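You operate a simulated robot arm through the tools that you are given. There is no shell and no other tool. Be economical: measure what you need, move in short steps, check, and stop when the job is done.

Carry out the task below with a simulated robot arm. There is one attempt and no reset: what you move stays moved.

Task
Put the yellow spanner and the yellow key away in the shelf drawer.
Fine: lay both flat, shut the drawer again; the wax tins stay. Where these are worked on the way, their far stop is far enough and under half their travel is too little: shelf drawer.

It is judged by the outcome, as a careful person would: the job done as asked, and still so three seconds after it is handed in. It fails if anything else is knocked over, pushed out of place, dropped, spilled or broken.

Robot
A 7-joint arm with a fingered hand on a trunk, on a base that drives. Base frame: it is fixed to the floor where the robot stands at the start and does not move with it; the origin is under the middle of the robot, x ahead of it, y to its left, z up. Units: cm, rad, N and s.
With the tool pointing down near the work surface it reaches from about 26 to 96 cm from the robot's upright axis, wherever it stands. Its first joint turns from -2.007 to 2.007 rad. Places, roughly: drawer [70, 10, 130]; shelf drawer [70, 10, 140]. Payload 5 kg.
Tool frame: the origin (TCP) lies between the finger pads and is the grasp point; the fingertips stand 3.2 cm ahead of it; z points along the fingers, y is the line along which they close. Largest opening 16 cm; the body of the gripper starts 8.9 cm behind the TCP. The gripper is a hand of 4 fingers: y runs from the thumb to the fingers, the wrist lies at [0, 0, -26.7] in the tool frame.
Orientation is that of the tool frame in the base frame, as [roll, pitch, yaw] about the fixed x, y, z axes, in that order (R = Rz(yaw) Ry(pitch) Rx(roll)). With the fingers straight down and closing along the base's y, the tool's x points along the base's -x, its y along +y and its z along -z.

Tools
- The arm moves only by the tool move_arm. Its argument "commands" is a list of rows, each a list of 6 numbers: the shift along the tool's x, y, z in cm, then the turn, a rotation vector about the tool's x, y, z in rad. In form: [[tx, ty, tz, wx, wy, wz], ...]. A call has 1 to 12 rows; each row is the pose to reach, as a shift and turn from the pose commanded when the call began, along the tool's axes at that moment. Rows are played at 5 a second. More than 5 cm and 0.15 rad between two rows, and nothing of the call is played. A pose out of reach is approached as far as the arm can. The call stops where the force on the tool passes 60 N (or 10 N more than at its start, if that is more) or the arm is blocked; 0.2 s more then pass. In this call time passes only in rows, and 0.2 s behind the last. The reply holds the time, the measured pose of the TCP, the force on the tool along the base axes, the opening and the grip force, in the units named above and with some noise, with the torque about the TCP (base axes, N m) and any sound that the robot's microphone picked up.
- Cameras (640 x 400 px; columns grow to the right, rows downward): "scene" is now at [2.45, 17.05, 185.49]; the picture's right is [-0.38, -0.92, 0.00], its down [-0.47, 0.19, -0.86] and it looks along [0.80, -0.33, -0.51] (base axes); focal length 293 px, centre (320, 200). "wrist" rides on the gripper at [8, -0.4, -11.4] in the tool frame; the picture's right is [0.05, 1.00, 0.00], its down [-0.82, 0.04, -0.58] and it looks along [-0.58, 0.03, 0.82] (tool axes); focal length 265 px, centre (320, 200). There is no depth. A picture from a camera that has moved, and an enlarged one, comes with that camera's place and axes in the base frame and with its lens.
- grab_frame(camera): a new picture of that camera. It takes no simulated time.
- slide_trunk(by): slides the trunk up (or, below 0, down) by that many cm; the arm and the scene camera ride with it, the base frame stays. It gives what a move gives, with no picture.
- base_move(legs): drives the robot by 1 to 6 legs, each [ahead, turn to the left] in cm and rad, along the robot's own axes; the way and the turn of a leg run together, so that a leg with both is an arc; at most 150 cm and 3.142 rad a leg. The arm and the cameras ride along, it lands a little off, and it stops where it bumps. It gives what a move gives.
- finger_targets(finger1, finger2, finger3, thumb_bend): sets how far each is bent, from 0 (flat) to 1 (curled in); at 0.3 the hand is open as for a grip, at 0.7 the pads meet at the TCP. One left out holds its place. A second passes; each finger stops where it meets its share of the squeeze, and holds until it gets a number again. It is the only way to open and close the hand. It gives what a move gives, with no picture; readings hold the bend of each and the force on the fingers (four entries, about 0 where the hand has none), thumb and palm.
- turn_head(pan, tilt): turns the head with the scene camera to pan (to the left, within 2.705 rad either way) and tilt (down, from -0.506 to 1.204), counted from straight ahead of the robot. It gives what a move gives.
- enlarge(camera, box): a new picture of the part [left, top, right, bottom] of that camera's present view, enlarged. It takes no simulated time.
- finish_job(): hands the job in; it is judged then, once.

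Work in short steps. Places have to be worked out from the pictures, the camera data and where the tool is seen: move nearer, look again, correct. Check each grasp and each placing, and mend what went wrong. You have 120 turns and 90 pictures in all, those below and enlarged ones among them. Open the gripper and draw the arm clear of the work before you hand the job in, unless the task says otherwise; then end with one line.

The tools are called after ">>>" as name(argument=value, ...) on one line, values as JSON. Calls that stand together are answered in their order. move_arm: Moves the arm, as the interface text tells. Its arguments: {"type":"object","properties":{"commands":{"type":"array"}},"required":["commands"]} The other tools are called the same way: slide_trunk (by) slides the trunk up or down; finger_targets (finger1, finger2, finger3, thumb_bend) moves the fingers one by one; base_move (legs) drives the base; turn_head (pan, tilt) turns the head that bears the scene camera; grab_frame (camera) takes a picture; enlarge (camera, box) takes an enlarged picture of a part of a camera's view; finish_job () hands the job in.

At the start:

```text
time: 0.0
ee_pos: [53.22, 9.46, 156.63]
tool_rot: [-3.141, 0.0, 3.141]
contact_force: [0.8, 0.4, -0.1]
moment: [0.01, 0.02, 0.0]
opening: 15.97
gripper_force: 0.1
shape: jaw
bend: [0.3, 0.3, 0.3, 0.3]
finger forces: [0.1, 0.0, 0.0, 0.0, 0.1, 0.0]
trunk travel left (down, up): [-67.5, 31.5]
robot x, y, heading: [-0.12, -0.16, -0.001]
head pan, tilt: [-0.391, 0.534]
```

scene: 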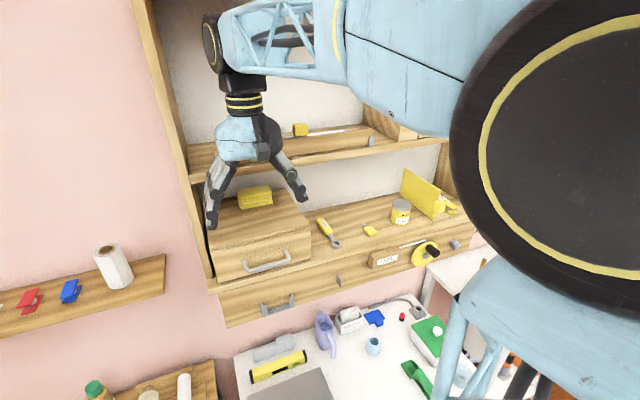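
wrist: 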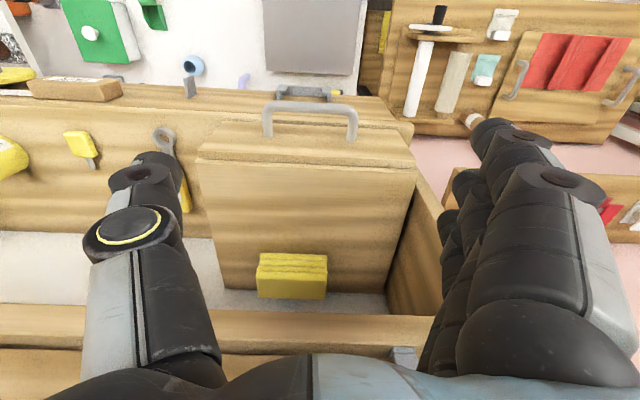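

I see a cabinet with a drawer box standing on the shelf, with a yellow box on top, and a yellow spanner and key beside it. I'll enlarge that area for detail.

>>> enlarge(camera="scene", box=[190, 150, 480, 331])

>>> enlarge(camera="wrist", box=[0, 60, 480, 360])

```text
2.21 times, centred on (335, 240) of scene
camera zoom: at [2.45, 17.05, 185.49], right [-0.38, -0.92, 0.0], down [-0.47, 0.19, -0.86], along [0.8, -0.33, -0.51], focal length 647 px, centre (287, 111)
```

zoom: 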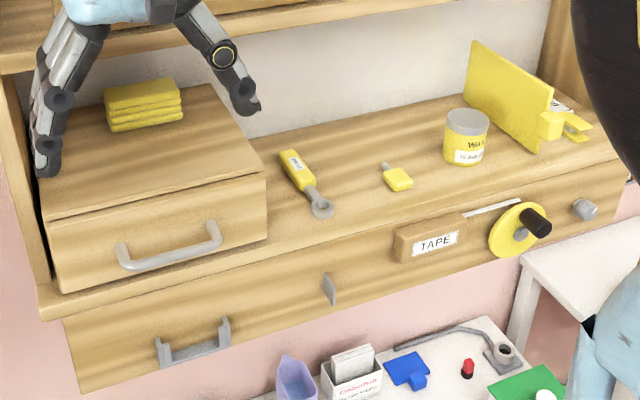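

```text
1.33 times, centred on (240, 210) of wrist
camera zoom: at [45.12, 9.01, 168.09], right [-0.05, 1.0, 0.0], down [0.82, 0.04, 0.58], along [0.58, 0.03, -0.82], focal length 354 px, centre (427, 187)
```

zoom: 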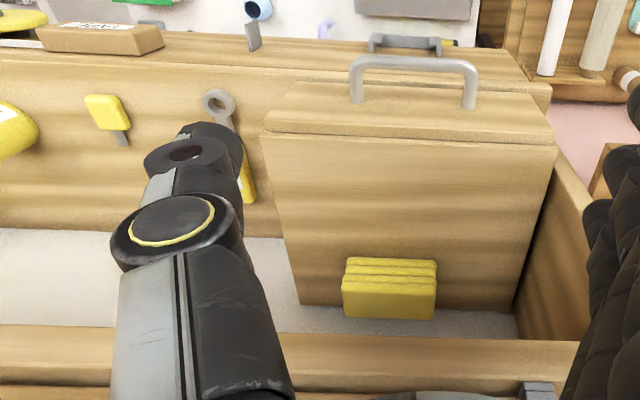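

Handle looks to be near (53.4, 9, 139.6), the key near (62, -23, 133.5), and the spanner from (60, -11.5) to (72, -12). I need to know where the upper shelf edge is before working beneath it.

>>> enlarge(camera="scene", box=[180, 80, 480, 268])

>>> grab_frame(camera="wrist")

```text
2.13 times, centred on (330, 174) of scene
camera zoom: at [2.45, 17.05, 185.49], right [-0.38, -0.92, 0.0], down [-0.47, 0.19, -0.86], along [0.8, -0.33, -0.51], focal length 624 px, centre (299, 255)
```

zoom: 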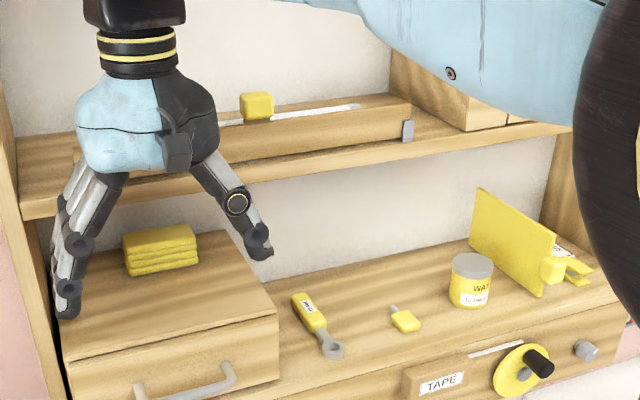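

```text
84 pictures are left
camera wrist: at [45.12, 9.01, 168.09], right [-0.05, 1.0, 0.0], down [0.82, 0.04, 0.58], along [0.58, 0.03, -0.82], focal length 265 px, centre (320, 200)
```

wrist: 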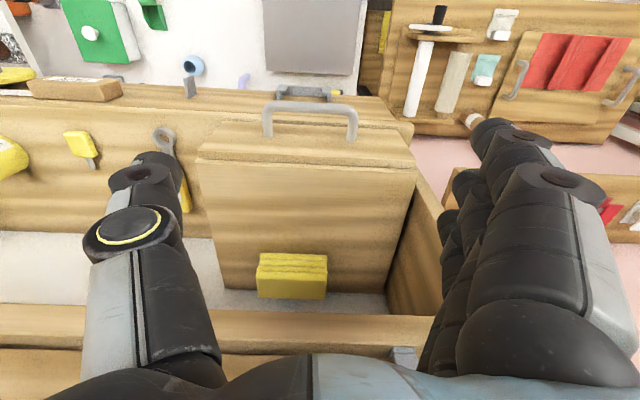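

The upper shelf's front edge is around x≈59, z≈159, so I'll work under it with a tilted hand. I'll back the base up to get pulling room, but first I'll look behind the robot.

>>> turn_head(pan=2.7, tilt=0.7)

>>> grab_frame(camera="scene")

```text
time: 2.7
ee_pos: [53.14, 9.44, 156.67]
tool_rot: [3.14, 0.001, -3.141]
contact_force: [-0.2, 1.0, -0.3]
moment: [-0.02, 0.04, 0.0]
opening: 15.97
gripper_force: 0.1
shape: jaw
bend: [0.3, 0.3, 0.3, 0.3]
finger forces: [0.1, 0.1, 0.0, 0.0, 0.1, 0.0]
trunk travel left (down, up): [-67.5, 31.5]
robot x, y, heading: [-0.03, 0.36, -0.001]
head pan, tilt: [2.7, 0.7]
```

```text
83 pictures are left
camera scene: at [-13.57, 24.11, 184.04], right [0.43, 0.9, 0.0], down [0.58, -0.28, -0.76], along [-0.69, 0.33, -0.64], focal length 293 px, centre (320, 200)
```

scene: 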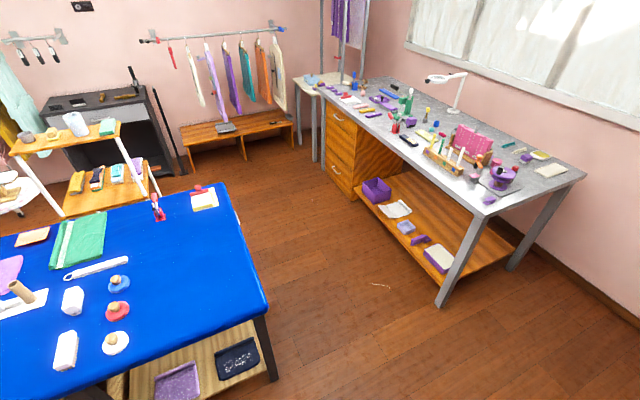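

The blue table behind starts near x≈-75, so backing 22 cm is safe. I'll do that and bring the head back to the shelf.

>>> base_move(legs=[[-22, 0]])

>>> turn_head(pan=-0.25, tilt=0.5)

>>> grab_frame(camera="scene")

```text
time: 4.3
ee_pos: [31.3, 9.63, 156.78]
tool_rot: [-3.141, 0.001, -3.139]
contact_force: [-0.2, 0.2, 0.7]
moment: [-0.01, -0.06, -0.01]
opening: 15.99
gripper_force: 0.0
shape: jaw
bend: [0.3, 0.3, 0.3, 0.3]
finger forces: [0.1, 0.0, 0.0, 0.0, 0.1, 0.0]
trunk travel left (down, up): [-67.5, 31.5]
robot x, y, heading: [-21.41, 0.12, 0.006]
head pan, tilt: [2.7, 0.7]
```

```text
time: 6.9
ee_pos: [31.63, 9.64, 156.64]
tool_rot: [3.141, -0.002, -3.138]
contact_force: [0.0, -0.1, 1.3]
moment: [-0.04, 0.04, -0.01]
opening: 15.98
gripper_force: 0.2
shape: jaw
bend: [0.3, 0.3, 0.3, 0.3]
finger forces: [0.1, 0.0, 0.1, 0.0, 0.1, 0.0]
trunk travel left (down, up): [-67.5, 31.5]
robot x, y, heading: [-21.95, -0.18, 0.005]
head pan, tilt: [-0.25, 0.499]
```

```text
82 pictures are left
camera scene: at [-18.74, 18.21, 185.81], right [-0.24, -0.97, 0.0], down [-0.46, 0.12, -0.88], along [0.85, -0.21, -0.48], focal length 293 px, centre (320, 200)
```

scene: 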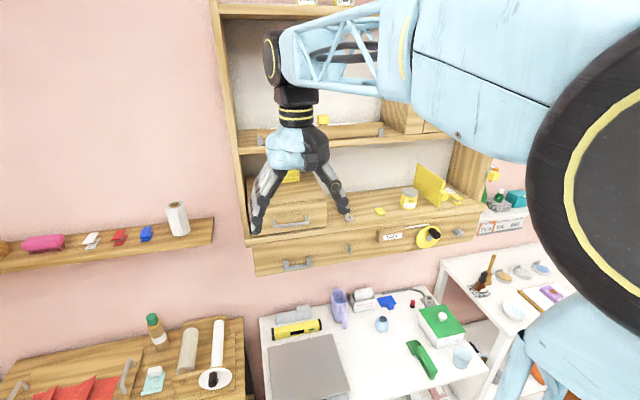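

Rotating the hand about its own axis by 90° so the fingers lie forward, ready to straddle the handle bar.

>>> move_arm(commands=[[0, 0, 0, 0, 0, 0.143], [0, 0, 0, 0, 0, 0.286], [0, 0, 0, 0, 0, 0.429], [0, 0, 0, 0, 0, 0.572], [0, 0, 0, 0, 0, 0.715], [0, 0, 0, 0, 0, 0.858], [0, 0, 0, 0, 0, 1.0], [0, 0, 0, 0, 0, 1.143], [0, 0, 0, 0, 0, 1.286], [0, 0, 0, 0, 0, 1.43], [0, 0, 0, 0, 0, 1.57]])

>>> move_arm(commands=[[0, 0, 0, -0.14, 0, 0], [0, 0, 0, -0.28, 0, 0], [0, 0, 0, -0.42, 0, 0], [0, 0, 0, -0.56, 0, 0], [0, 0, 0, -0.7, 0, 0], [0, 0, 0, -0.84, 0, 0], [0, 0, 0, -0.98, 0, 0], [0, 0, 0, -1.05, 0, 0]])

>>> grab_frame(camera="scene")

>>> grab_frame(camera="wrist")

```text
time: 9.3
ee_pos: [31.47, 9.46, 156.72]
tool_rot: [3.139, -0.001, 1.574]
contact_force: [-0.8, 0.2, 0.0]
moment: [-0.01, 0.01, -0.02]
opening: 15.98
gripper_force: 0.1
shape: jaw
bend: [0.3, 0.3, 0.3, 0.3]
finger forces: [0.0, 0.0, 0.0, 0.0, 0.0, 0.0]
trunk travel left (down, up): [-67.5, 31.5]
robot x, y, heading: [-21.88, 0.3, 0.003]
head pan, tilt: [-0.25, 0.499]
```

```text
time: 11.1
ee_pos: [38.75, 9.43, 151.4]
tool_rot: [2.103, 0.012, 1.557]
contact_force: [0.4, 1.5, -0.6]
moment: [-0.03, 0.04, -0.14]
opening: 16.01
gripper_force: 0.0
shape: jaw
bend: [0.3, 0.3, 0.3, 0.3]
finger forces: [0.0, 0.0, 0.0, 0.1, 0.0, 0.1]
out of reach, approached as far as the arm can: row 4, 5, 6, 7, 8
trunk travel left (down, up): [-67.5, 31.5]
robot x, y, heading: [-21.47, -0.23, 0.008]
head pan, tilt: [-0.25, 0.499]
```

```text
81 pictures are left
camera scene: at [-18.54, 18.65, 185.77], right [-0.24, -0.97, 0.0], down [-0.46, 0.11, -0.88], along [0.85, -0.21, -0.48], focal length 293 px, centre (320, 200)
```

scene: 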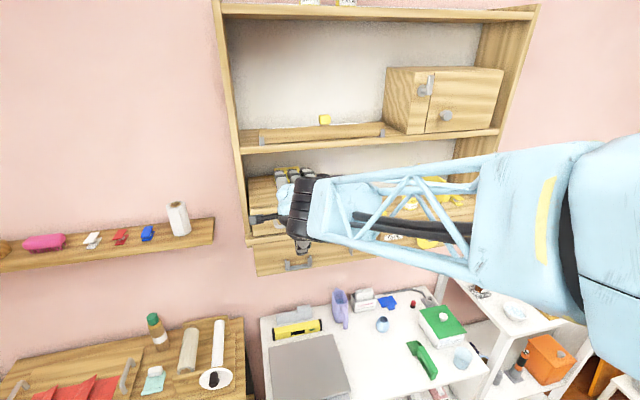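

```text
80 pictures are left
camera wrist: at [28.92, 17.76, 156.68], right [0.51, 0.06, 0.86], down [-0.49, -0.8, 0.34], along [0.71, -0.59, -0.38], focal length 265 px, centre (320, 200)
```

wrist: 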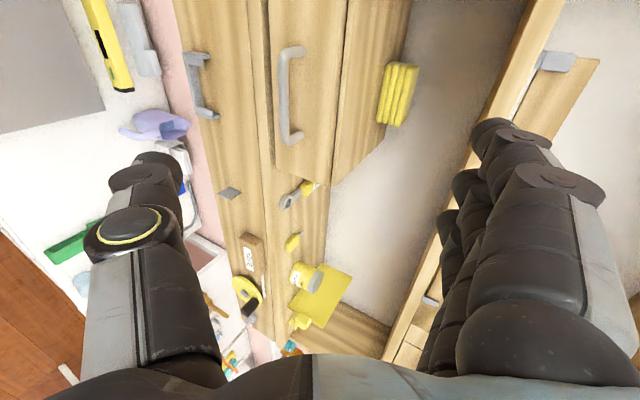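

The hand is now tilted about 60° forward. I'll move a small test step along the tool axis to see which commanded pose is the reference.

>>> move_arm(commands=[[0, 0, 3, 0, 0, 0], [0, -2, 6, 0, 0, 0]])

>>> finger_targets(finger1=0.5, finger2=0.5, finger3=0.5, thumb_bend=0.5)

```text
time: 11.7
ee_pos: [43.53, 8.54, 146.47]
tool_rot: [2.098, -0.024, 1.562]
contact_force: [2.5, -1.4, 1.0]
moment: [0.05, 0.11, 0.25]
opening: 16.02
gripper_force: 0.0
shape: jaw
bend: [0.3, 0.3, 0.3, 0.3]
finger forces: [0.0, 0.0, 0.1, 0.0, 0.0, 0.1]
trunk travel left (down, up): [-67.5, 31.5]
robot x, y, heading: [-21.42, -0.48, 0.008]
head pan, tilt: [-0.25, 0.499]
```

```text
time: 12.7
ee_pos: [43.2, 9.32, 146.85]
tool_rot: [2.092, -0.001, 1.576]
contact_force: [1.1, 0.1, -0.4]
moment: [-0.02, 0.01, -0.01]
opening: 9.23
gripper_force: 0.2
shape: fingers
bend: [0.5, 0.5, 0.5, 0.5]
finger forces: [0.0, 0.0, 0.1, 0.0, 0.0, 0.0]
trunk travel left (down, up): [-67.5, 31.5]
robot x, y, heading: [-21.6, -0.38, 0.002]
head pan, tilt: [-0.25, 0.499]
```

The step confirms the reference is the reached pose. I'll take a wrist picture to refine the handle location with the hand narrowed.

>>> grab_frame(camera="wrist")

>>> enlarge(camera="scene", box=[230, 140, 470, 290])

```text
79 pictures are left
camera wrist: at [33.04, 17.14, 152.15], right [0.5, 0.05, 0.87], down [-0.48, -0.82, 0.32], along [0.73, -0.57, -0.38], focal length 265 px, centre (320, 200)
```

wrist: 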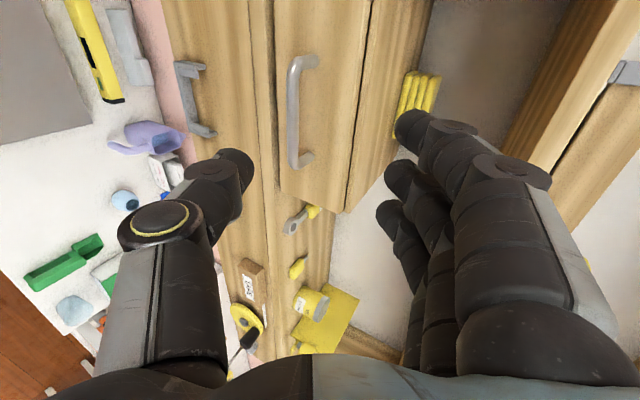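

```text
2.67 times, centred on (350, 215) of scene
camera zoom: at [-18.76, 18.29, 185.8], right [-0.24, -0.97, 0.0], down [-0.46, 0.12, -0.88], along [0.85, -0.21, -0.48], focal length 782 px, centre (240, 160)
```

zoom: 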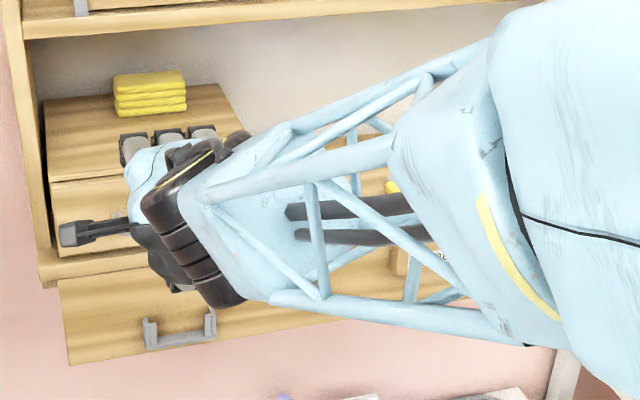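

The bar centre is about (53.8, 9, 138.3). I'll line up with its axis, advance partway and look again.

>>> finger_targets(finger1=0.55, finger2=0.55, finger3=0.55, thumb_bend=0.55)

>>> move_arm(commands=[[0, -2, 2, 0, 0, 0], [0, -2, 5, 0, 0, 0], [0, -2, 7.5, 0, 0, 0]])

>>> grab_frame(camera="wrist")

```text
time: 13.7
ee_pos: [43.25, 9.08, 146.8]
tool_rot: [2.091, -0.001, 1.575]
contact_force: [-0.6, 0.4, -0.9]
moment: [0.01, -0.01, 0.0]
opening: 7.28
gripper_force: 0.1
shape: fingers
bend: [0.55, 0.55, 0.55, 0.55]
finger forces: [0.1, 0.1, 0.1, 0.0, 0.1, 0.0]
trunk travel left (down, up): [-67.5, 31.5]
robot x, y, heading: [-21.64, -0.03, -0.003]
head pan, tilt: [-0.25, 0.499]
```

```text
time: 14.5
ee_pos: [48.62, 8.86, 141.18]
tool_rot: [2.093, 0.001, 1.573]
contact_force: [0.0, -0.7, -0.5]
moment: [0.01, -0.01, 0.02]
opening: 7.27
gripper_force: 0.1
shape: fingers
bend: [0.55, 0.55, 0.55, 0.55]
finger forces: [0.1, 0.0, 0.1, 0.0, 0.1, 0.0]
trunk travel left (down, up): [-67.5, 31.5]
robot x, y, heading: [-21.61, 0.15, 0.008]
head pan, tilt: [-0.25, 0.499]
```

```text
77 pictures are left
camera wrist: at [38.55, 16.79, 146.47], right [0.5, 0.05, 0.87], down [-0.48, -0.82, 0.32], along [0.73, -0.57, -0.38], focal length 265 px, centre (320, 200)
```

wrist: 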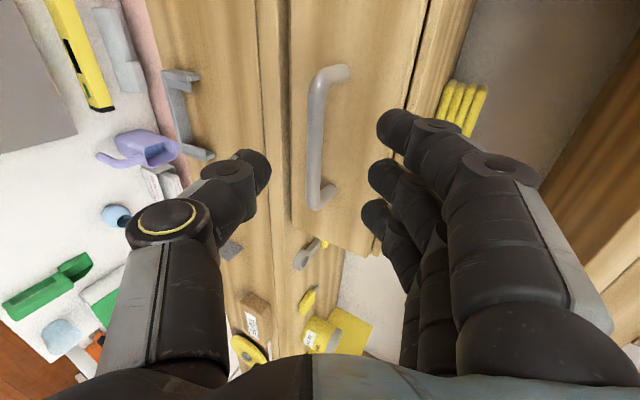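

The bar runs through the view centre, so it's aligned. I'll narrow slightly and advance 5 cm to straddle it.

>>> finger_targets(finger1=0.6, finger2=0.6, finger3=0.6, thumb_bend=0.58)

>>> move_arm(commands=[[0.3, -0.2, 2, 0, 0, 0], [0.5, -0.2, 3.5, 0, 0, 0], [0.5, -0.2, 5, 0, 0, 0]])

>>> grab_frame(camera="wrist")

```text
time: 15.5
ee_pos: [48.6, 8.94, 141.24]
tool_rot: [2.092, 0.001, 1.575]
contact_force: [-0.3, -0.6, 0.2]
moment: [0.03, 0.02, -0.04]
opening: 5.97
gripper_force: 0.0
shape: fingers
bend: [0.6, 0.6, 0.6, 0.57]
finger forces: [0.0, 0.1, 0.0, 0.0, 0.0, 0.0]
trunk travel left (down, up): [-67.5, 31.5]
robot x, y, heading: [-21.54, 0.12, 0.006]
head pan, tilt: [-0.25, 0.499]
```

```text
time: 16.3
ee_pos: [52.75, 9.46, 138.28]
tool_rot: [2.09, 0.001, 1.575]
contact_force: [-0.9, -0.1, -0.3]
moment: [0.01, 0.02, -0.01]
opening: 5.79
gripper_force: 0.7
shape: fingers
bend: [0.61, 0.61, 0.61, 0.57]
finger forces: [0.4, 0.6, 0.6, 0.1, 0.1, 0.1]
trunk travel left (down, up): [-67.5, 31.5]
robot x, y, heading: [-21.65, 0.14, 0.001]
head pan, tilt: [-0.25, 0.499]
```

```text
76 pictures are left
camera wrist: at [42.64, 17.4, 143.7], right [0.5, 0.05, 0.87], down [-0.48, -0.82, 0.32], along [0.73, -0.57, -0.38], focal length 265 px, centre (320, 200)
```

wrist: 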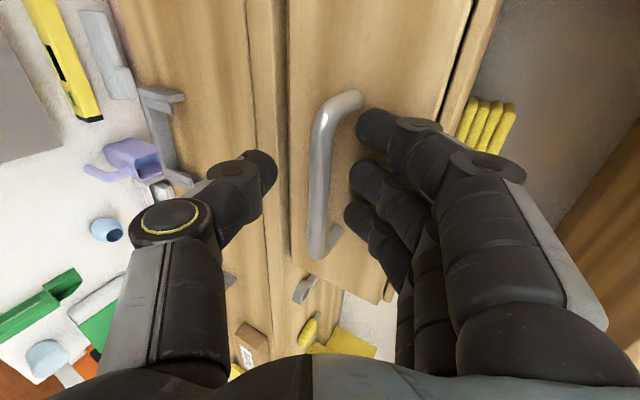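

The bar sits between the thumb and fingers at the TCP, with the fingertips lightly touching the front. I'll close the hand on it.

>>> finger_targets(finger1=0.8, finger2=0.8, finger3=0.8, thumb_bend=0.75)

>>> grab_frame(camera="wrist")

```text
time: 17.3
ee_pos: [52.84, 9.47, 138.62]
tool_rot: [2.089, 0.0, 1.574]
contact_force: [1.2, -2.4, 9.7]
moment: [0.19, -0.38, 0.03]
opening: 3.02
gripper_force: 20.5
shape: fingers
bend: [0.72, 0.72, 0.72, 0.69]
finger forces: [11.8, 7.2, 7.4, 0.1, 13.8, 0.0]
trunk travel left (down, up): [-67.5, 31.5]
robot x, y, heading: [-21.97, 0.38, 0.004]
head pan, tilt: [-0.25, 0.499]
```

```text
75 pictures are left
camera wrist: at [42.65, 17.35, 143.81], right [0.5, 0.05, 0.87], down [-0.48, -0.82, 0.32], along [0.73, -0.57, -0.38], focal length 265 px, centre (320, 200)
```

wrist: 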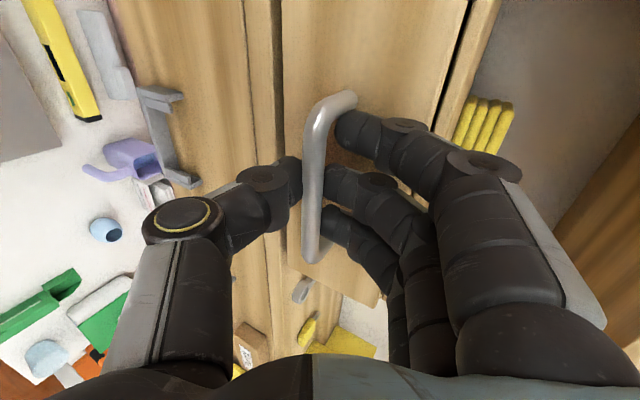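

Bar gripped (20 N). I'll pull gently along -x by 9 cm and check the force.

>>> move_arm(commands=[[0, -0.4, -0.7, 0, 0, 0], [0, -0.9, -1.55, 0, 0, 0], [0, -1.5, -2.6, 0, 0, 0], [0, -2.1, -3.65, 0, 0, 0], [0, -2.7, -4.7, 0, 0, 0], [0, -3.3, -5.7, 0, 0, 0], [0, -3.9, -6.75, 0, 0, 0], [0, -4.5, -7.8, 0, 0, 0]])

>>> grab_frame(camera="wrist")

```text
time: 19.1
ee_pos: [43.75, 9.43, 138.38]
tool_rot: [2.09, -0.001, 1.575]
contact_force: [-1.0, 2.8, 13.4]
moment: [0.31, -0.48, 0.15]
opening: 2.98
gripper_force: 19.8
shape: fingers
bend: [0.72, 0.72, 0.72, 0.69]
finger forces: [12.4, 6.8, 6.7, 0.1, 13.0, 0.0]
trunk travel left (down, up): [-67.5, 31.5]
robot x, y, heading: [-21.66, 0.12, 0.0]
head pan, tilt: [-0.25, 0.499]
```

```text
74 pictures are left
camera wrist: at [33.55, 17.32, 143.76], right [0.5, 0.05, 0.87], down [-0.48, -0.82, 0.32], along [0.73, -0.57, -0.38], focal length 265 px, centre (320, 200)
```

wrist: 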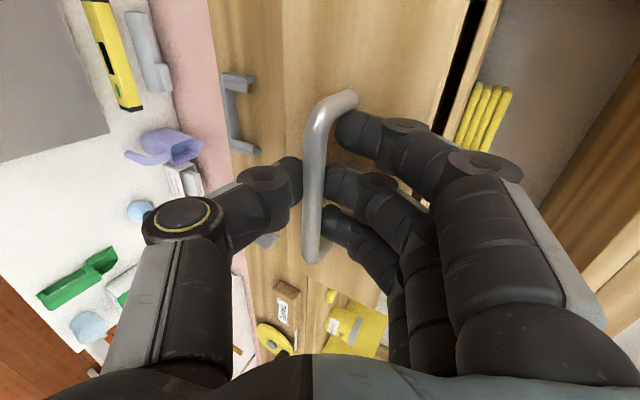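

The drawer is sliding out with almost no resistance. I'll pull on in small steps until it meets its stop.

>>> move_arm(commands=[[0, -0.5, -0.87, 0, 0, 0], [0, -1, -1.73, 0, 0, 0], [0, -1.5, -2.6, 0, 0, 0], [0, -2, -3.46, 0, 0, 0], [0, -2.5, -4.33, 0, 0, 0], [0, -3, -5.2, 0, 0, 0], [0, -3.5, -6.06, 0, 0, 0], [0, -4, -6.93, 0, 0, 0]])

>>> grab_frame(camera="scene")

```text
time: 20.9
ee_pos: [36.39, 9.38, 138.47]
tool_rot: [2.096, -0.001, 1.573]
contact_force: [32.3, 1.0, -0.1]
moment: [0.13, -0.4, 0.06]
opening: 2.98
gripper_force: 20.0
shape: fingers
bend: [0.72, 0.71, 0.71, 0.69]
finger forces: [8.8, 10.1, 10.2, 0.0, 12.3, 0.0]
out of reach, approached as far as the arm can: row 8
trunk travel left (down, up): [-67.5, 31.5]
robot x, y, heading: [-21.75, -0.31, 0.002]
head pan, tilt: [-0.25, 0.499]
```

```text
73 pictures are left
camera scene: at [-18.22, 18.2, 185.78], right [-0.24, -0.97, 0.0], down [-0.47, 0.12, -0.88], along [0.85, -0.21, -0.48], focal length 293 px, centre (320, 200)
```

scene: 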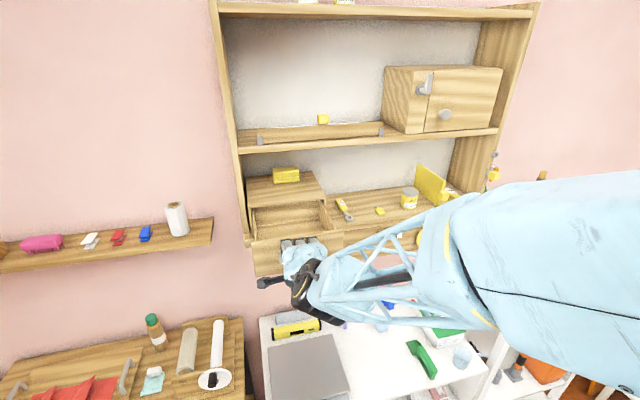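

The drawer hit its stop at 16.4 cm of travel (32 N). I'll open the fingers a little, then back the base to draw the hand off the handle.

>>> finger_targets(finger1=0.58, finger2=0.58, finger3=0.58, thumb_bend=0.5)

>>> grab_frame(camera="wrist")

```text
time: 21.9
ee_pos: [36.04, 9.36, 138.59]
tool_rot: [2.094, 0.001, 1.574]
contact_force: [-0.2, -0.6, -0.2]
moment: [-0.01, -0.01, 0.03]
opening: 7.68
gripper_force: 0.2
shape: fingers
bend: [0.57, 0.57, 0.57, 0.5]
finger forces: [0.1, 0.1, 0.1, 0.0, 0.1, 0.0]
trunk travel left (down, up): [-67.5, 31.5]
robot x, y, heading: [-21.44, -0.42, 0.001]
head pan, tilt: [-0.25, 0.499]
```

```text
72 pictures are left
camera wrist: at [25.87, 17.42, 143.94], right [0.5, 0.05, 0.86], down [-0.48, -0.82, 0.33], along [0.72, -0.57, -0.38], focal length 265 px, centre (320, 200)
```

wrist: 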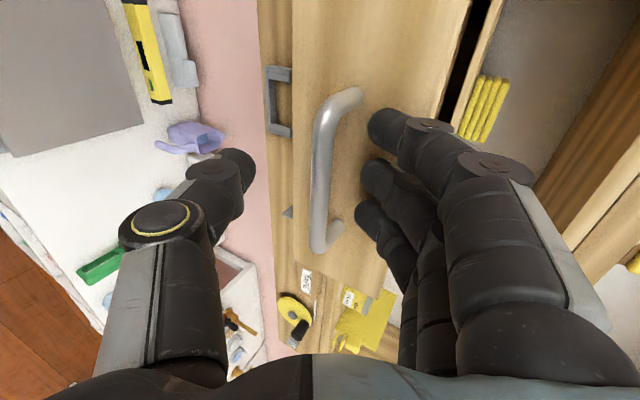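

The bar is free. The thumb has room below, so I'll raise the hand 1.5 cm for fingertip clearance and then back the base 12 cm.

>>> move_arm(commands=[[0, 0.65, -0.37, 0, 0, 0], [0, 1.3, -0.75, 0, 0, 0]])

>>> base_move(legs=[[-12, 0]])

>>> grab_frame(camera="scene")

```text
time: 22.5
ee_pos: [35.98, 9.41, 139.98]
tool_rot: [2.092, 0.001, 1.574]
contact_force: [-1.4, 1.0, 0.5]
moment: [0.01, 0.01, -0.02]
opening: 7.71
gripper_force: 0.3
shape: fingers
bend: [0.57, 0.57, 0.57, 0.5]
finger forces: [0.0, 0.0, 0.0, 0.0, 0.0, 0.0]
trunk travel left (down, up): [-67.5, 31.5]
robot x, y, heading: [-21.81, 0.14, 0.002]
head pan, tilt: [-0.25, 0.499]
```

```text
time: 23.7
ee_pos: [24.18, 9.28, 140.13]
tool_rot: [2.088, -0.001, 1.573]
contact_force: [-0.1, 0.1, -0.2]
moment: [0.02, -0.01, 0.0]
opening: 7.69
gripper_force: 0.0
shape: fingers
bend: [0.57, 0.57, 0.57, 0.5]
finger forces: [0.1, 0.0, 0.0, 0.1, 0.1, 0.0]
trunk travel left (down, up): [-67.5, 31.5]
robot x, y, heading: [-33.04, -0.38, -0.003]
head pan, tilt: [-0.25, 0.499]
```

```text
71 pictures are left
camera scene: at [-30.62, 18.16, 185.82], right [-0.25, -0.97, 0.0], down [-0.46, 0.12, -0.88], along [0.85, -0.22, -0.48], focal length 293 px, centre (320, 200)
```

scene: 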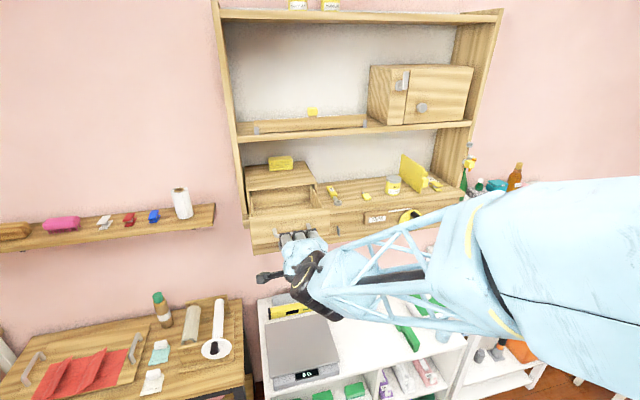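

Hand is off the handle. I'll zoom in on the drawer and shelf.

>>> enlarge(camera="scene", box=[225, 110, 475, 266])

```text
2.56 times, centred on (350, 188) of scene
camera zoom: at [-30.62, 18.16, 185.82], right [-0.25, -0.97, 0.0], down [-0.46, 0.12, -0.88], along [0.85, -0.22, -0.48], focal length 750 px, centre (243, 231)
```

zoom: 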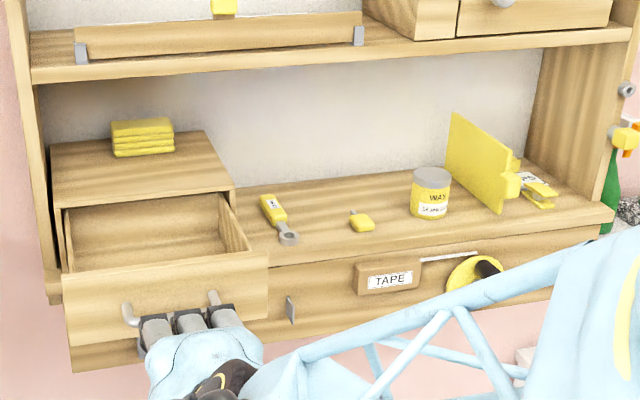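

The drawer is empty and open by its full travel. Spanner: head (59, -11.4), end (71, -12). Key: about (60.7, -23.4). The upper shelf edge is near x≈61, so a ~20° tilt clears it. I'll raise the hand and turn it back so it closes along y.

>>> move_arm(commands=[[0, 4, -2.3, 0, 0, 0], [0, 8, -4.6, 0, 0, 0], [0, 12.1, -7, 0, 0, 0], [0, 12.1, -7, 0.14, 0, 0], [0, 12.1, -7, 0.28, 0, 0], [0, 12.1, -7, 0.42, 0, 0], [0, 12.1, -7, 0.56, 0, 0], [0, 12.1, -7, 0.7, 0, 0], [0, 12.1, -7, 0.84, 0, 0], [0, 12.1, -7, 0.97, 0, 0], [0, 12.1, -7, 1.05, 0, 0]])

>>> move_arm(commands=[[0, 0, 0, 0, 0, -0.143], [0, 0, 0, 0, 0, -0.286], [0, 0, 0, 0, 0, -0.429], [0, 0, 0, 0, 0, -0.572], [0, 0, 0, 0, 0, -0.715], [0, 0, 0, 0, 0, -0.858], [0, 0, 0, 0, 0, -1.0], [0, 0, 0, 0, 0, -1.143], [0, 0, 0, 0, 0, -1.286], [0, 0, 0, 0, 0, -1.43], [0, 0, 0, 0, 0, -1.57]])

>>> move_arm(commands=[[0, 0, 0, 0, -0.14, 0], [0, 0, 0, 0, -0.28, 0], [0, 0, 0, 0, -0.35, 0]])

```text
time: 26.1
ee_pos: [24.37, 9.25, 153.87]
tool_rot: [-3.14, 0.0, 1.573]
contact_force: [-0.9, 0.4, -1.2]
moment: [-0.03, 0.01, 0.02]
opening: 7.74
gripper_force: 0.0
shape: fingers
bend: [0.57, 0.57, 0.57, 0.5]
finger forces: [0.0, 0.0, 0.1, 0.0, 0.1, 0.0]
out of reach, approached as far as the arm can: row 2, 3, 4
trunk travel left (down, up): [-67.5, 31.5]
robot x, y, heading: [-33.24, -0.27, 0.004]
head pan, tilt: [-0.25, 0.499]
```

```text
time: 28.5
ee_pos: [24.29, 9.3, 154.18]
tool_rot: [-3.141, 0.0, -3.139]
contact_force: [-0.2, -0.1, 0.4]
moment: [0.01, 0.04, 0.03]
opening: 7.72
gripper_force: 0.0
shape: fingers
bend: [0.57, 0.57, 0.57, 0.5]
finger forces: [0.0, 0.1, 0.0, 0.0, 0.0, 0.0]
trunk travel left (down, up): [-67.5, 31.5]
robot x, y, heading: [-33.4, -0.05, -0.002]
head pan, tilt: [-0.25, 0.499]
```

```text
time: 29.3
ee_pos: [24.18, 9.47, 154.15]
tool_rot: [3.141, 0.354, -3.14]
contact_force: [-0.3, 0.2, 0.4]
moment: [-0.03, -0.03, 0.01]
opening: 7.78
gripper_force: 0.1
shape: fingers
bend: [0.57, 0.57, 0.57, 0.5]
finger forces: [0.0, 0.0, 0.0, 0.0, 0.0, 0.0]
trunk travel left (down, up): [-67.5, 31.5]
robot x, y, heading: [-33.46, -0.18, 0.003]
head pan, tilt: [-0.25, 0.499]
```

Orientation is good: 20° tilt, closing along y. I'll shift over to the spanner's y and then drive forward 12 cm.

>>> move_arm(commands=[[0, -4, 0, 0, 0, 0], [0, -8, 0, 0, 0, 0], [0, -12, 0, 0, 0, 0], [0, -16, 0, 0, 0, 0], [0, -21, 0, 0, 0, 0]])

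>>> base_move(legs=[[14, 0]])

>>> grab_frame(camera="wrist")

>>> grab_frame(camera="scene")

```text
time: 30.5
ee_pos: [24.35, -12.07, 153.73]
tool_rot: [3.141, 0.35, -3.138]
contact_force: [1.0, 0.8, -1.1]
moment: [0.02, 0.04, 0.01]
opening: 7.76
gripper_force: 0.0
shape: fingers
bend: [0.57, 0.57, 0.57, 0.5]
finger forces: [0.0, 0.0, 0.1, 0.0, 0.1, 0.1]
trunk travel left (down, up): [-67.5, 31.5]
robot x, y, heading: [-33.56, -0.08, -0.001]
head pan, tilt: [-0.25, 0.499]
```

```text
time: 31.8
ee_pos: [38.14, -11.93, 153.75]
tool_rot: [3.141, 0.347, -3.14]
contact_force: [0.9, 0.1, 0.3]
moment: [-0.03, 0.06, -0.01]
opening: 7.78
gripper_force: 0.0
shape: fingers
bend: [0.57, 0.57, 0.57, 0.5]
finger forces: [0.1, 0.0, 0.1, 0.0, 0.1, 0.1]
trunk travel left (down, up): [-67.5, 31.5]
robot x, y, heading: [-19.55, -0.51, 0.004]
head pan, tilt: [-0.25, 0.499]
```

```text
69 pictures are left
camera wrist: at [26.65, -12.41, 161.74], right [-0.05, 1.0, -0.02], down [0.57, 0.04, 0.82], along [0.82, 0.03, -0.57], focal length 265 px, centre (320, 200)
```

wrist: 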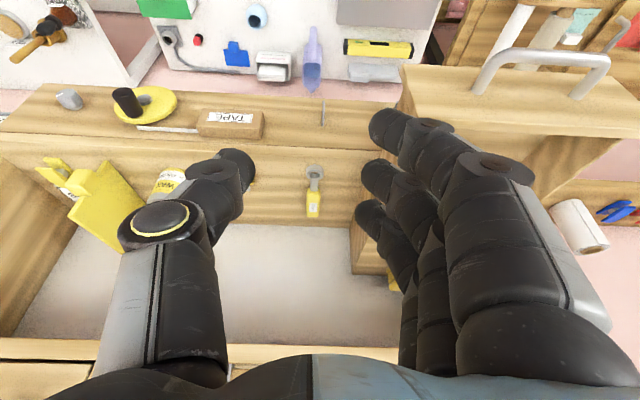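

```text
68 pictures are left
camera scene: at [-16.57, 18.18, 185.8], right [-0.25, -0.97, 0.0], down [-0.47, 0.12, -0.88], along [0.85, -0.22, -0.48], focal length 293 px, centre (320, 200)
```

scene: 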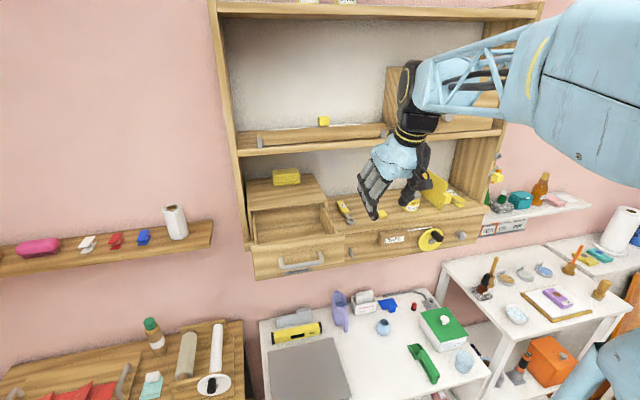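

Spanner lies at y≈-12.2 from x≈58.5 to 72, yellow part starting at ≈63.5. I'll go down in front of the shelf first, so the wrist passes under and ahead of the upper shelf.

>>> move_arm(commands=[[-1.2, -0.2, 4.1, 0, 0, 0], [-2.3, -0.4, 8.2, 0, 0, 0], [-3.5, -0.6, 12.3, 0, 0, 0], [-4.6, -0.8, 16.3, 0, 0, 0]])

>>> grab_frame(camera="wrist")

>>> grab_frame(camera="scene")

```text
time: 32.8
ee_pos: [47.93, -12.77, 140.06]
tool_rot: [-3.141, 0.348, 3.141]
contact_force: [-0.2, -0.3, -0.7]
moment: [0.0, 0.01, 0.0]
opening: 7.78
gripper_force: 0.2
shape: fingers
bend: [0.57, 0.57, 0.57, 0.5]
finger forces: [0.0, 0.0, 0.0, 0.0, 0.0, 0.1]
trunk travel left (down, up): [-67.5, 31.5]
robot x, y, heading: [-19.47, -0.33, 0.002]
head pan, tilt: [-0.25, 0.499]
```

```text
67 pictures are left
camera wrist: at [36.48, -13.26, 148.05], right [-0.05, 1.0, -0.02], down [0.57, 0.04, 0.82], along [0.82, 0.03, -0.57], focal length 265 px, centre (320, 200)
```

wrist: 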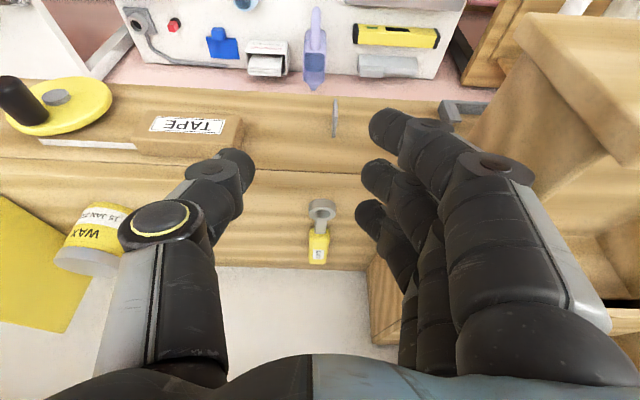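

```text
66 pictures are left
camera scene: at [-16.63, 18.12, 185.81], right [-0.25, -0.97, 0.0], down [-0.47, 0.12, -0.88], along [0.85, -0.22, -0.48], focal length 293 px, centre (320, 200)
```

scene: 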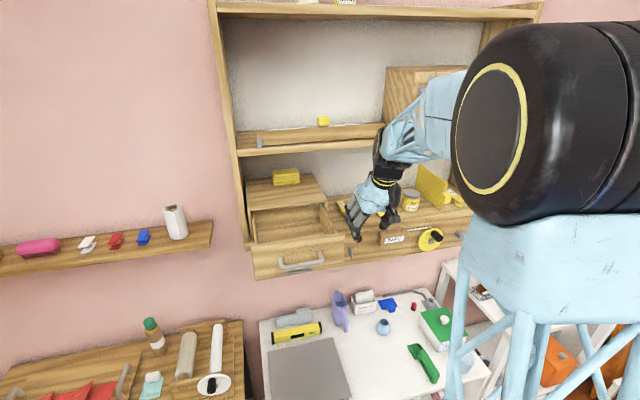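

Confirmed spanner x 58.7–72.3, y≈-12.2. I'll advance at constant height to over the start of its handle.

>>> move_arm(commands=[[-3.8, -0.1, 1.3, 0, 0, 0], [-7.5, -0.2, 2.6, 0, 0, 0], [-11.3, -0.3, 4, 0, 0, 0], [-14.5, -0.4, 5.2, 0, 0, 0]])

>>> grab_frame(camera="wrist")

>>> enlarge(camera="scene", box=[240, 60, 500, 270])

```text
time: 33.8
ee_pos: [63.25, -13.27, 139.86]
tool_rot: [-3.141, 0.348, -3.141]
contact_force: [0.7, -0.3, 0.2]
moment: [0.02, 0.03, 0.0]
opening: 7.77
gripper_force: 0.0
shape: fingers
bend: [0.57, 0.57, 0.57, 0.5]
finger forces: [0.0, 0.0, 0.1, 0.0, 0.0, 0.0]
trunk travel left (down, up): [-67.5, 31.5]
robot x, y, heading: [-19.77, -0.34, 0.002]
head pan, tilt: [-0.25, 0.499]
```

```text
65 pictures are left
camera wrist: at [51.73, -13.7, 147.9], right [-0.05, 1.0, -0.02], down [0.57, 0.04, 0.82], along [0.82, 0.03, -0.57], focal length 265 px, centre (320, 200)
```

wrist: 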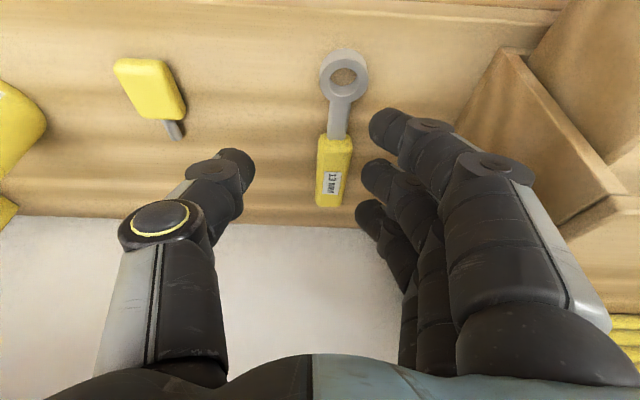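

```text
1.90 times, centred on (370, 165) of scene
camera zoom: at [-16.67, 18.15, 185.8], right [-0.25, -0.97, 0.0], down [-0.47, 0.12, -0.88], along [0.85, -0.22, -0.48], focal length 558 px, centre (225, 267)
```

zoom: 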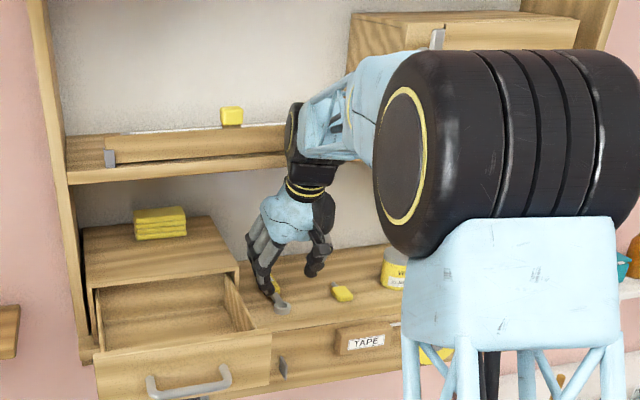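

The handle runs 64.3–72.9 with its near end under my fingers. I'll lower straight down in small steps until near contact with the shelf.

>>> move_arm(commands=[[0.34, 0.3, 0.94, 0, 0, 0], [0.6, 0.4, 1.6, 0, 0, 0], [0.75, 0.4, 2.1, 0, 0, 0], [0.87, 0.4, 2.4, 0, 0, 0], [1.0, 0.4, 2.7, 0, 0, 0]])

>>> grab_frame(camera="wrist")

```text
time: 35.0
ee_pos: [63.23, -12.76, 137.25]
tool_rot: [-3.141, 0.35, -3.14]
contact_force: [1.1, 0.7, -0.1]
moment: [-0.03, 0.0, 0.01]
opening: 7.75
gripper_force: 0.0
shape: fingers
bend: [0.57, 0.57, 0.57, 0.5]
finger forces: [0.0, 0.1, 0.0, 0.0, 0.0, 0.0]
trunk travel left (down, up): [-67.5, 31.5]
robot x, y, heading: [-19.85, -0.04, -0.001]
head pan, tilt: [-0.25, 0.499]
```

```text
63 pictures are left
camera wrist: at [51.8, -13.26, 145.27], right [-0.05, 1.0, -0.02], down [0.57, 0.04, 0.82], along [0.82, 0.03, -0.57], focal length 265 px, centre (320, 200)
```

wrist: 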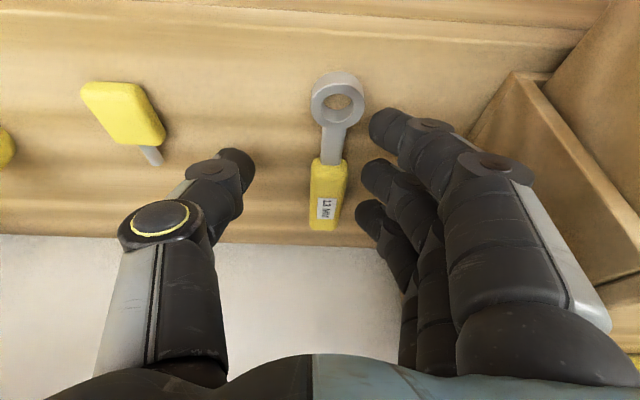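

No contact yet at z=137.25. I'll go 1 cm lower in small steps.

>>> move_arm(commands=[[0.12, 0, 0.33, 0, 0, 0], [0.24, 0, 0.66, 0, 0, 0], [0.34, 0, 0.94, 0, 0, 0]])

```text
time: 35.8
ee_pos: [63.21, -12.5, 137.0]
tool_rot: [-3.141, 0.359, -3.139]
contact_force: [8.0, 1.5, 33.1]
moment: [1.3, 0.28, -0.35]
opening: 7.71
gripper_force: 17.0
shape: fingers
bend: [0.62, 0.57, 0.57, 0.5]
finger forces: [33.5, 0.1, 0.0, 0.0, 0.0, 0.0]
trunk travel left (down, up): [-67.5, 31.5]
robot x, y, heading: [-19.49, -0.02, 0.001]
head pan, tilt: [-0.25, 0.499]
```

Finger1 (the lowest one) touched the shelf with 33 N. I'll raise 3 cm, curl finger1 out of the way, and grip with the other fingers, which can then reach lower.

>>> move_arm(commands=[[-0.34, 0, -0.94, 0, 0, 0], [-1.2, -0.1, -3.3, 0, 0, 0]])

>>> finger_targets(finger1=1.0, finger2=0.57, finger3=0.57, thumb_bend=0.5)

>>> grab_frame(camera="wrist")

```text
time: 36.4
ee_pos: [63.04, -12.85, 139.61]
tool_rot: [3.139, 0.346, 3.141]
contact_force: [0.2, -0.4, -0.2]
moment: [0.01, -0.02, 0.03]
opening: 7.77
gripper_force: 0.0
shape: fingers
bend: [0.57, 0.57, 0.57, 0.5]
finger forces: [0.1, 0.1, 0.0, 0.0, 0.0, 0.0]
trunk travel left (down, up): [-67.5, 31.5]
robot x, y, heading: [-19.62, -0.18, 0.008]
head pan, tilt: [-0.25, 0.499]
```

```text
time: 37.4
ee_pos: [63.14, -12.87, 139.72]
tool_rot: [-3.14, 0.349, -3.14]
contact_force: [-0.4, 0.0, -0.8]
moment: [0.0, -0.01, -0.01]
opening: 6.22
gripper_force: 0.1
shape: fingers
bend: [1.0, 0.56, 0.56, 0.5]
finger forces: [0.0, 0.0, 0.0, 0.0, 0.0, 0.1]
trunk travel left (down, up): [-67.5, 31.5]
robot x, y, heading: [-19.85, -0.23, 0.0]
head pan, tilt: [-0.25, 0.499]
```

```text
62 pictures are left
camera wrist: at [51.7, -13.3, 147.75], right [-0.05, 1.0, -0.02], down [0.57, 0.04, 0.82], along [0.82, 0.03, -0.57], focal length 265 px, centre (320, 200)
```

wrist: 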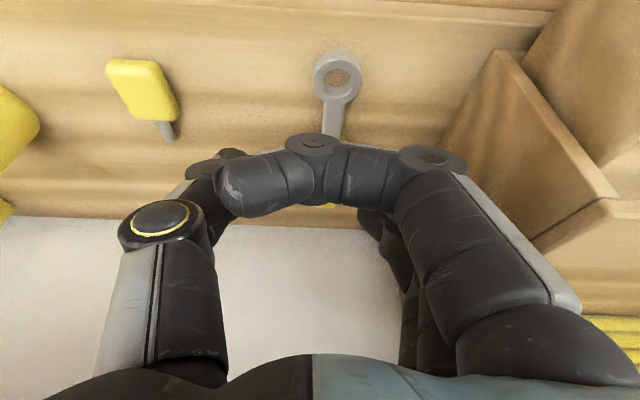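

Finger1 is curled clear. I'll lower again in small steps and watch for contact.

>>> move_arm(commands=[[0.34, 0, 0.94, 0, 0, 0], [0.68, 0, 1.88, 0, 0, 0], [0.9, 0.1, 2.45, 0, 0, 0], [1.02, 0.1, 2.8, 0, 0, 0], [1.1, 0.1, 3.1, 0, 0, 0]])

```text
time: 38.6
ee_pos: [63.24, -12.7, 136.51]
tool_rot: [-3.141, 0.35, 3.141]
contact_force: [0.3, -0.4, -0.9]
moment: [0.03, 0.01, 0.01]
opening: 6.2
gripper_force: 0.2
shape: fingers
bend: [1.0, 0.56, 0.56, 0.5]
finger forces: [0.0, 0.0, 0.1, 0.1, 0.0, 0.0]
trunk travel left (down, up): [-67.5, 31.5]
robot x, y, heading: [-19.59, -0.19, 0.003]
head pan, tilt: [-0.25, 0.499]
```

No contact at z=136.5, with the tips just above the shelf. I'll close fingers 2, 3 and the thumb on the spanner.

>>> finger_targets(finger2=0.85, finger3=0.85, thumb_bend=0.8)

>>> grab_frame(camera="wrist")

```text
time: 39.6
ee_pos: [63.34, -12.71, 136.55]
tool_rot: [3.14, 0.351, -3.138]
contact_force: [0.4, 0.5, 0.0]
moment: [-0.02, -0.01, -0.03]
opening: 4.8
gripper_force: 0.1
shape: fingers
bend: [1.0, 0.83, 0.85, 0.76]
finger forces: [0.1, 0.0, 0.0, 0.0, 0.0, 0.0]
trunk travel left (down, up): [-67.5, 31.5]
robot x, y, heading: [-19.55, -0.08, -0.005]
head pan, tilt: [-0.25, 0.499]
```

```text
61 pictures are left
camera wrist: at [51.76, -13.16, 144.52], right [-0.05, 1.0, -0.02], down [0.57, 0.04, 0.82], along [0.82, 0.03, -0.57], focal length 265 px, centre (320, 200)
```

wrist: 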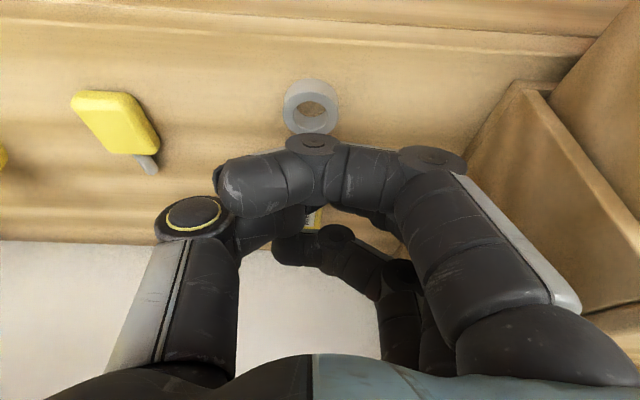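

The fingers curled over the top without gripping; the spanner only shifted about 1 cm. I'll reopen, go lower to light contact, and close again.

>>> finger_targets(finger2=0.56, finger3=0.56, thumb_bend=0.53)

>>> move_arm(commands=[[0.05, -0.5, 0.14, 0, 0, 0], [0.1, -0.9, 0.28, 0, 0, 0], [0.15, -0.9, 0.42, 0, 0, 0]])

>>> grab_frame(camera="wrist")

```text
time: 40.6
ee_pos: [63.16, -12.75, 136.55]
tool_rot: [3.141, 0.351, -3.141]
contact_force: [0.1, 0.0, -0.4]
moment: [0.01, -0.01, -0.02]
opening: 5.95
gripper_force: 0.1
shape: fingers
bend: [1.0, 0.56, 0.56, 0.53]
finger forces: [0.0, 0.1, 0.0, 0.0, 0.0, 0.0]
trunk travel left (down, up): [-67.5, 31.5]
robot x, y, heading: [-20.02, -0.29, 0.003]
head pan, tilt: [-0.25, 0.499]
```

```text
time: 41.4
ee_pos: [63.23, -13.52, 136.06]
tool_rot: [3.141, 0.351, -3.141]
contact_force: [0.3, 0.0, 1.7]
moment: [-0.04, -0.02, 0.0]
opening: 5.97
gripper_force: 0.8
shape: fingers
bend: [1.0, 0.56, 0.56, 0.53]
finger forces: [0.0, 0.0, 0.0, 0.0, 1.4, 0.0]
trunk travel left (down, up): [-67.5, 31.5]
robot x, y, heading: [-19.66, 0.02, 0.002]
head pan, tilt: [-0.25, 0.499]
```

```text
60 pictures are left
camera wrist: at [51.78, -14.01, 144.09], right [-0.05, 1.0, -0.02], down [0.57, 0.04, 0.82], along [0.82, 0.03, -0.57], focal length 265 px, centre (320, 200)
```

wrist: 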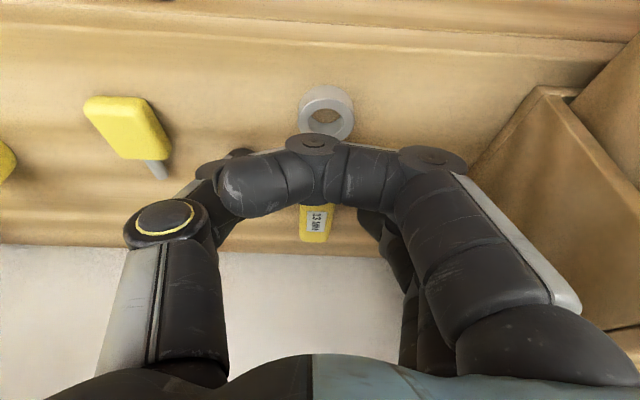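

The thumb is just touching the shelf, and the spanner lies between thumb and fingers. I'll close gently in a step and check the forces.

>>> finger_targets(finger2=0.64, finger3=0.64, thumb_bend=0.62)

>>> grab_frame(camera="wrist")

```text
time: 42.4
ee_pos: [63.31, -13.62, 136.08]
tool_rot: [3.14, 0.351, -3.139]
contact_force: [0.4, -0.1, -0.7]
moment: [-0.03, -0.02, 0.01]
opening: 5.42
gripper_force: 0.2
shape: fingers
bend: [1.0, 0.64, 0.64, 0.62]
finger forces: [0.1, 0.0, 0.1, 0.0, 0.1, 0.0]
trunk travel left (down, up): [-67.5, 31.5]
robot x, y, heading: [-19.69, -0.36, 0.002]
head pan, tilt: [-0.25, 0.499]
```

```text
59 pictures are left
camera wrist: at [51.78, -14.02, 144.06], right [-0.05, 1.0, -0.02], down [0.57, 0.04, 0.82], along [0.82, 0.03, -0.57], focal length 265 px, centre (320, 200)
```

wrist: 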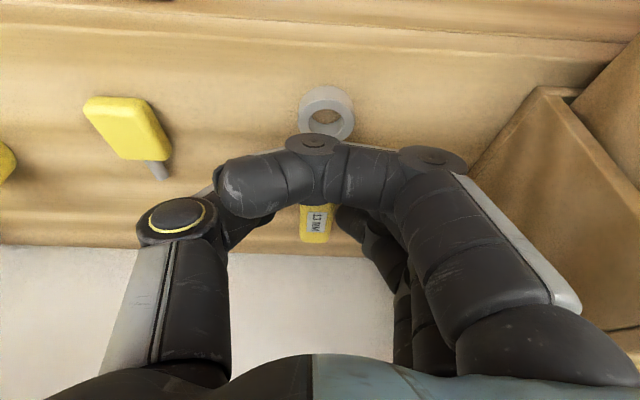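

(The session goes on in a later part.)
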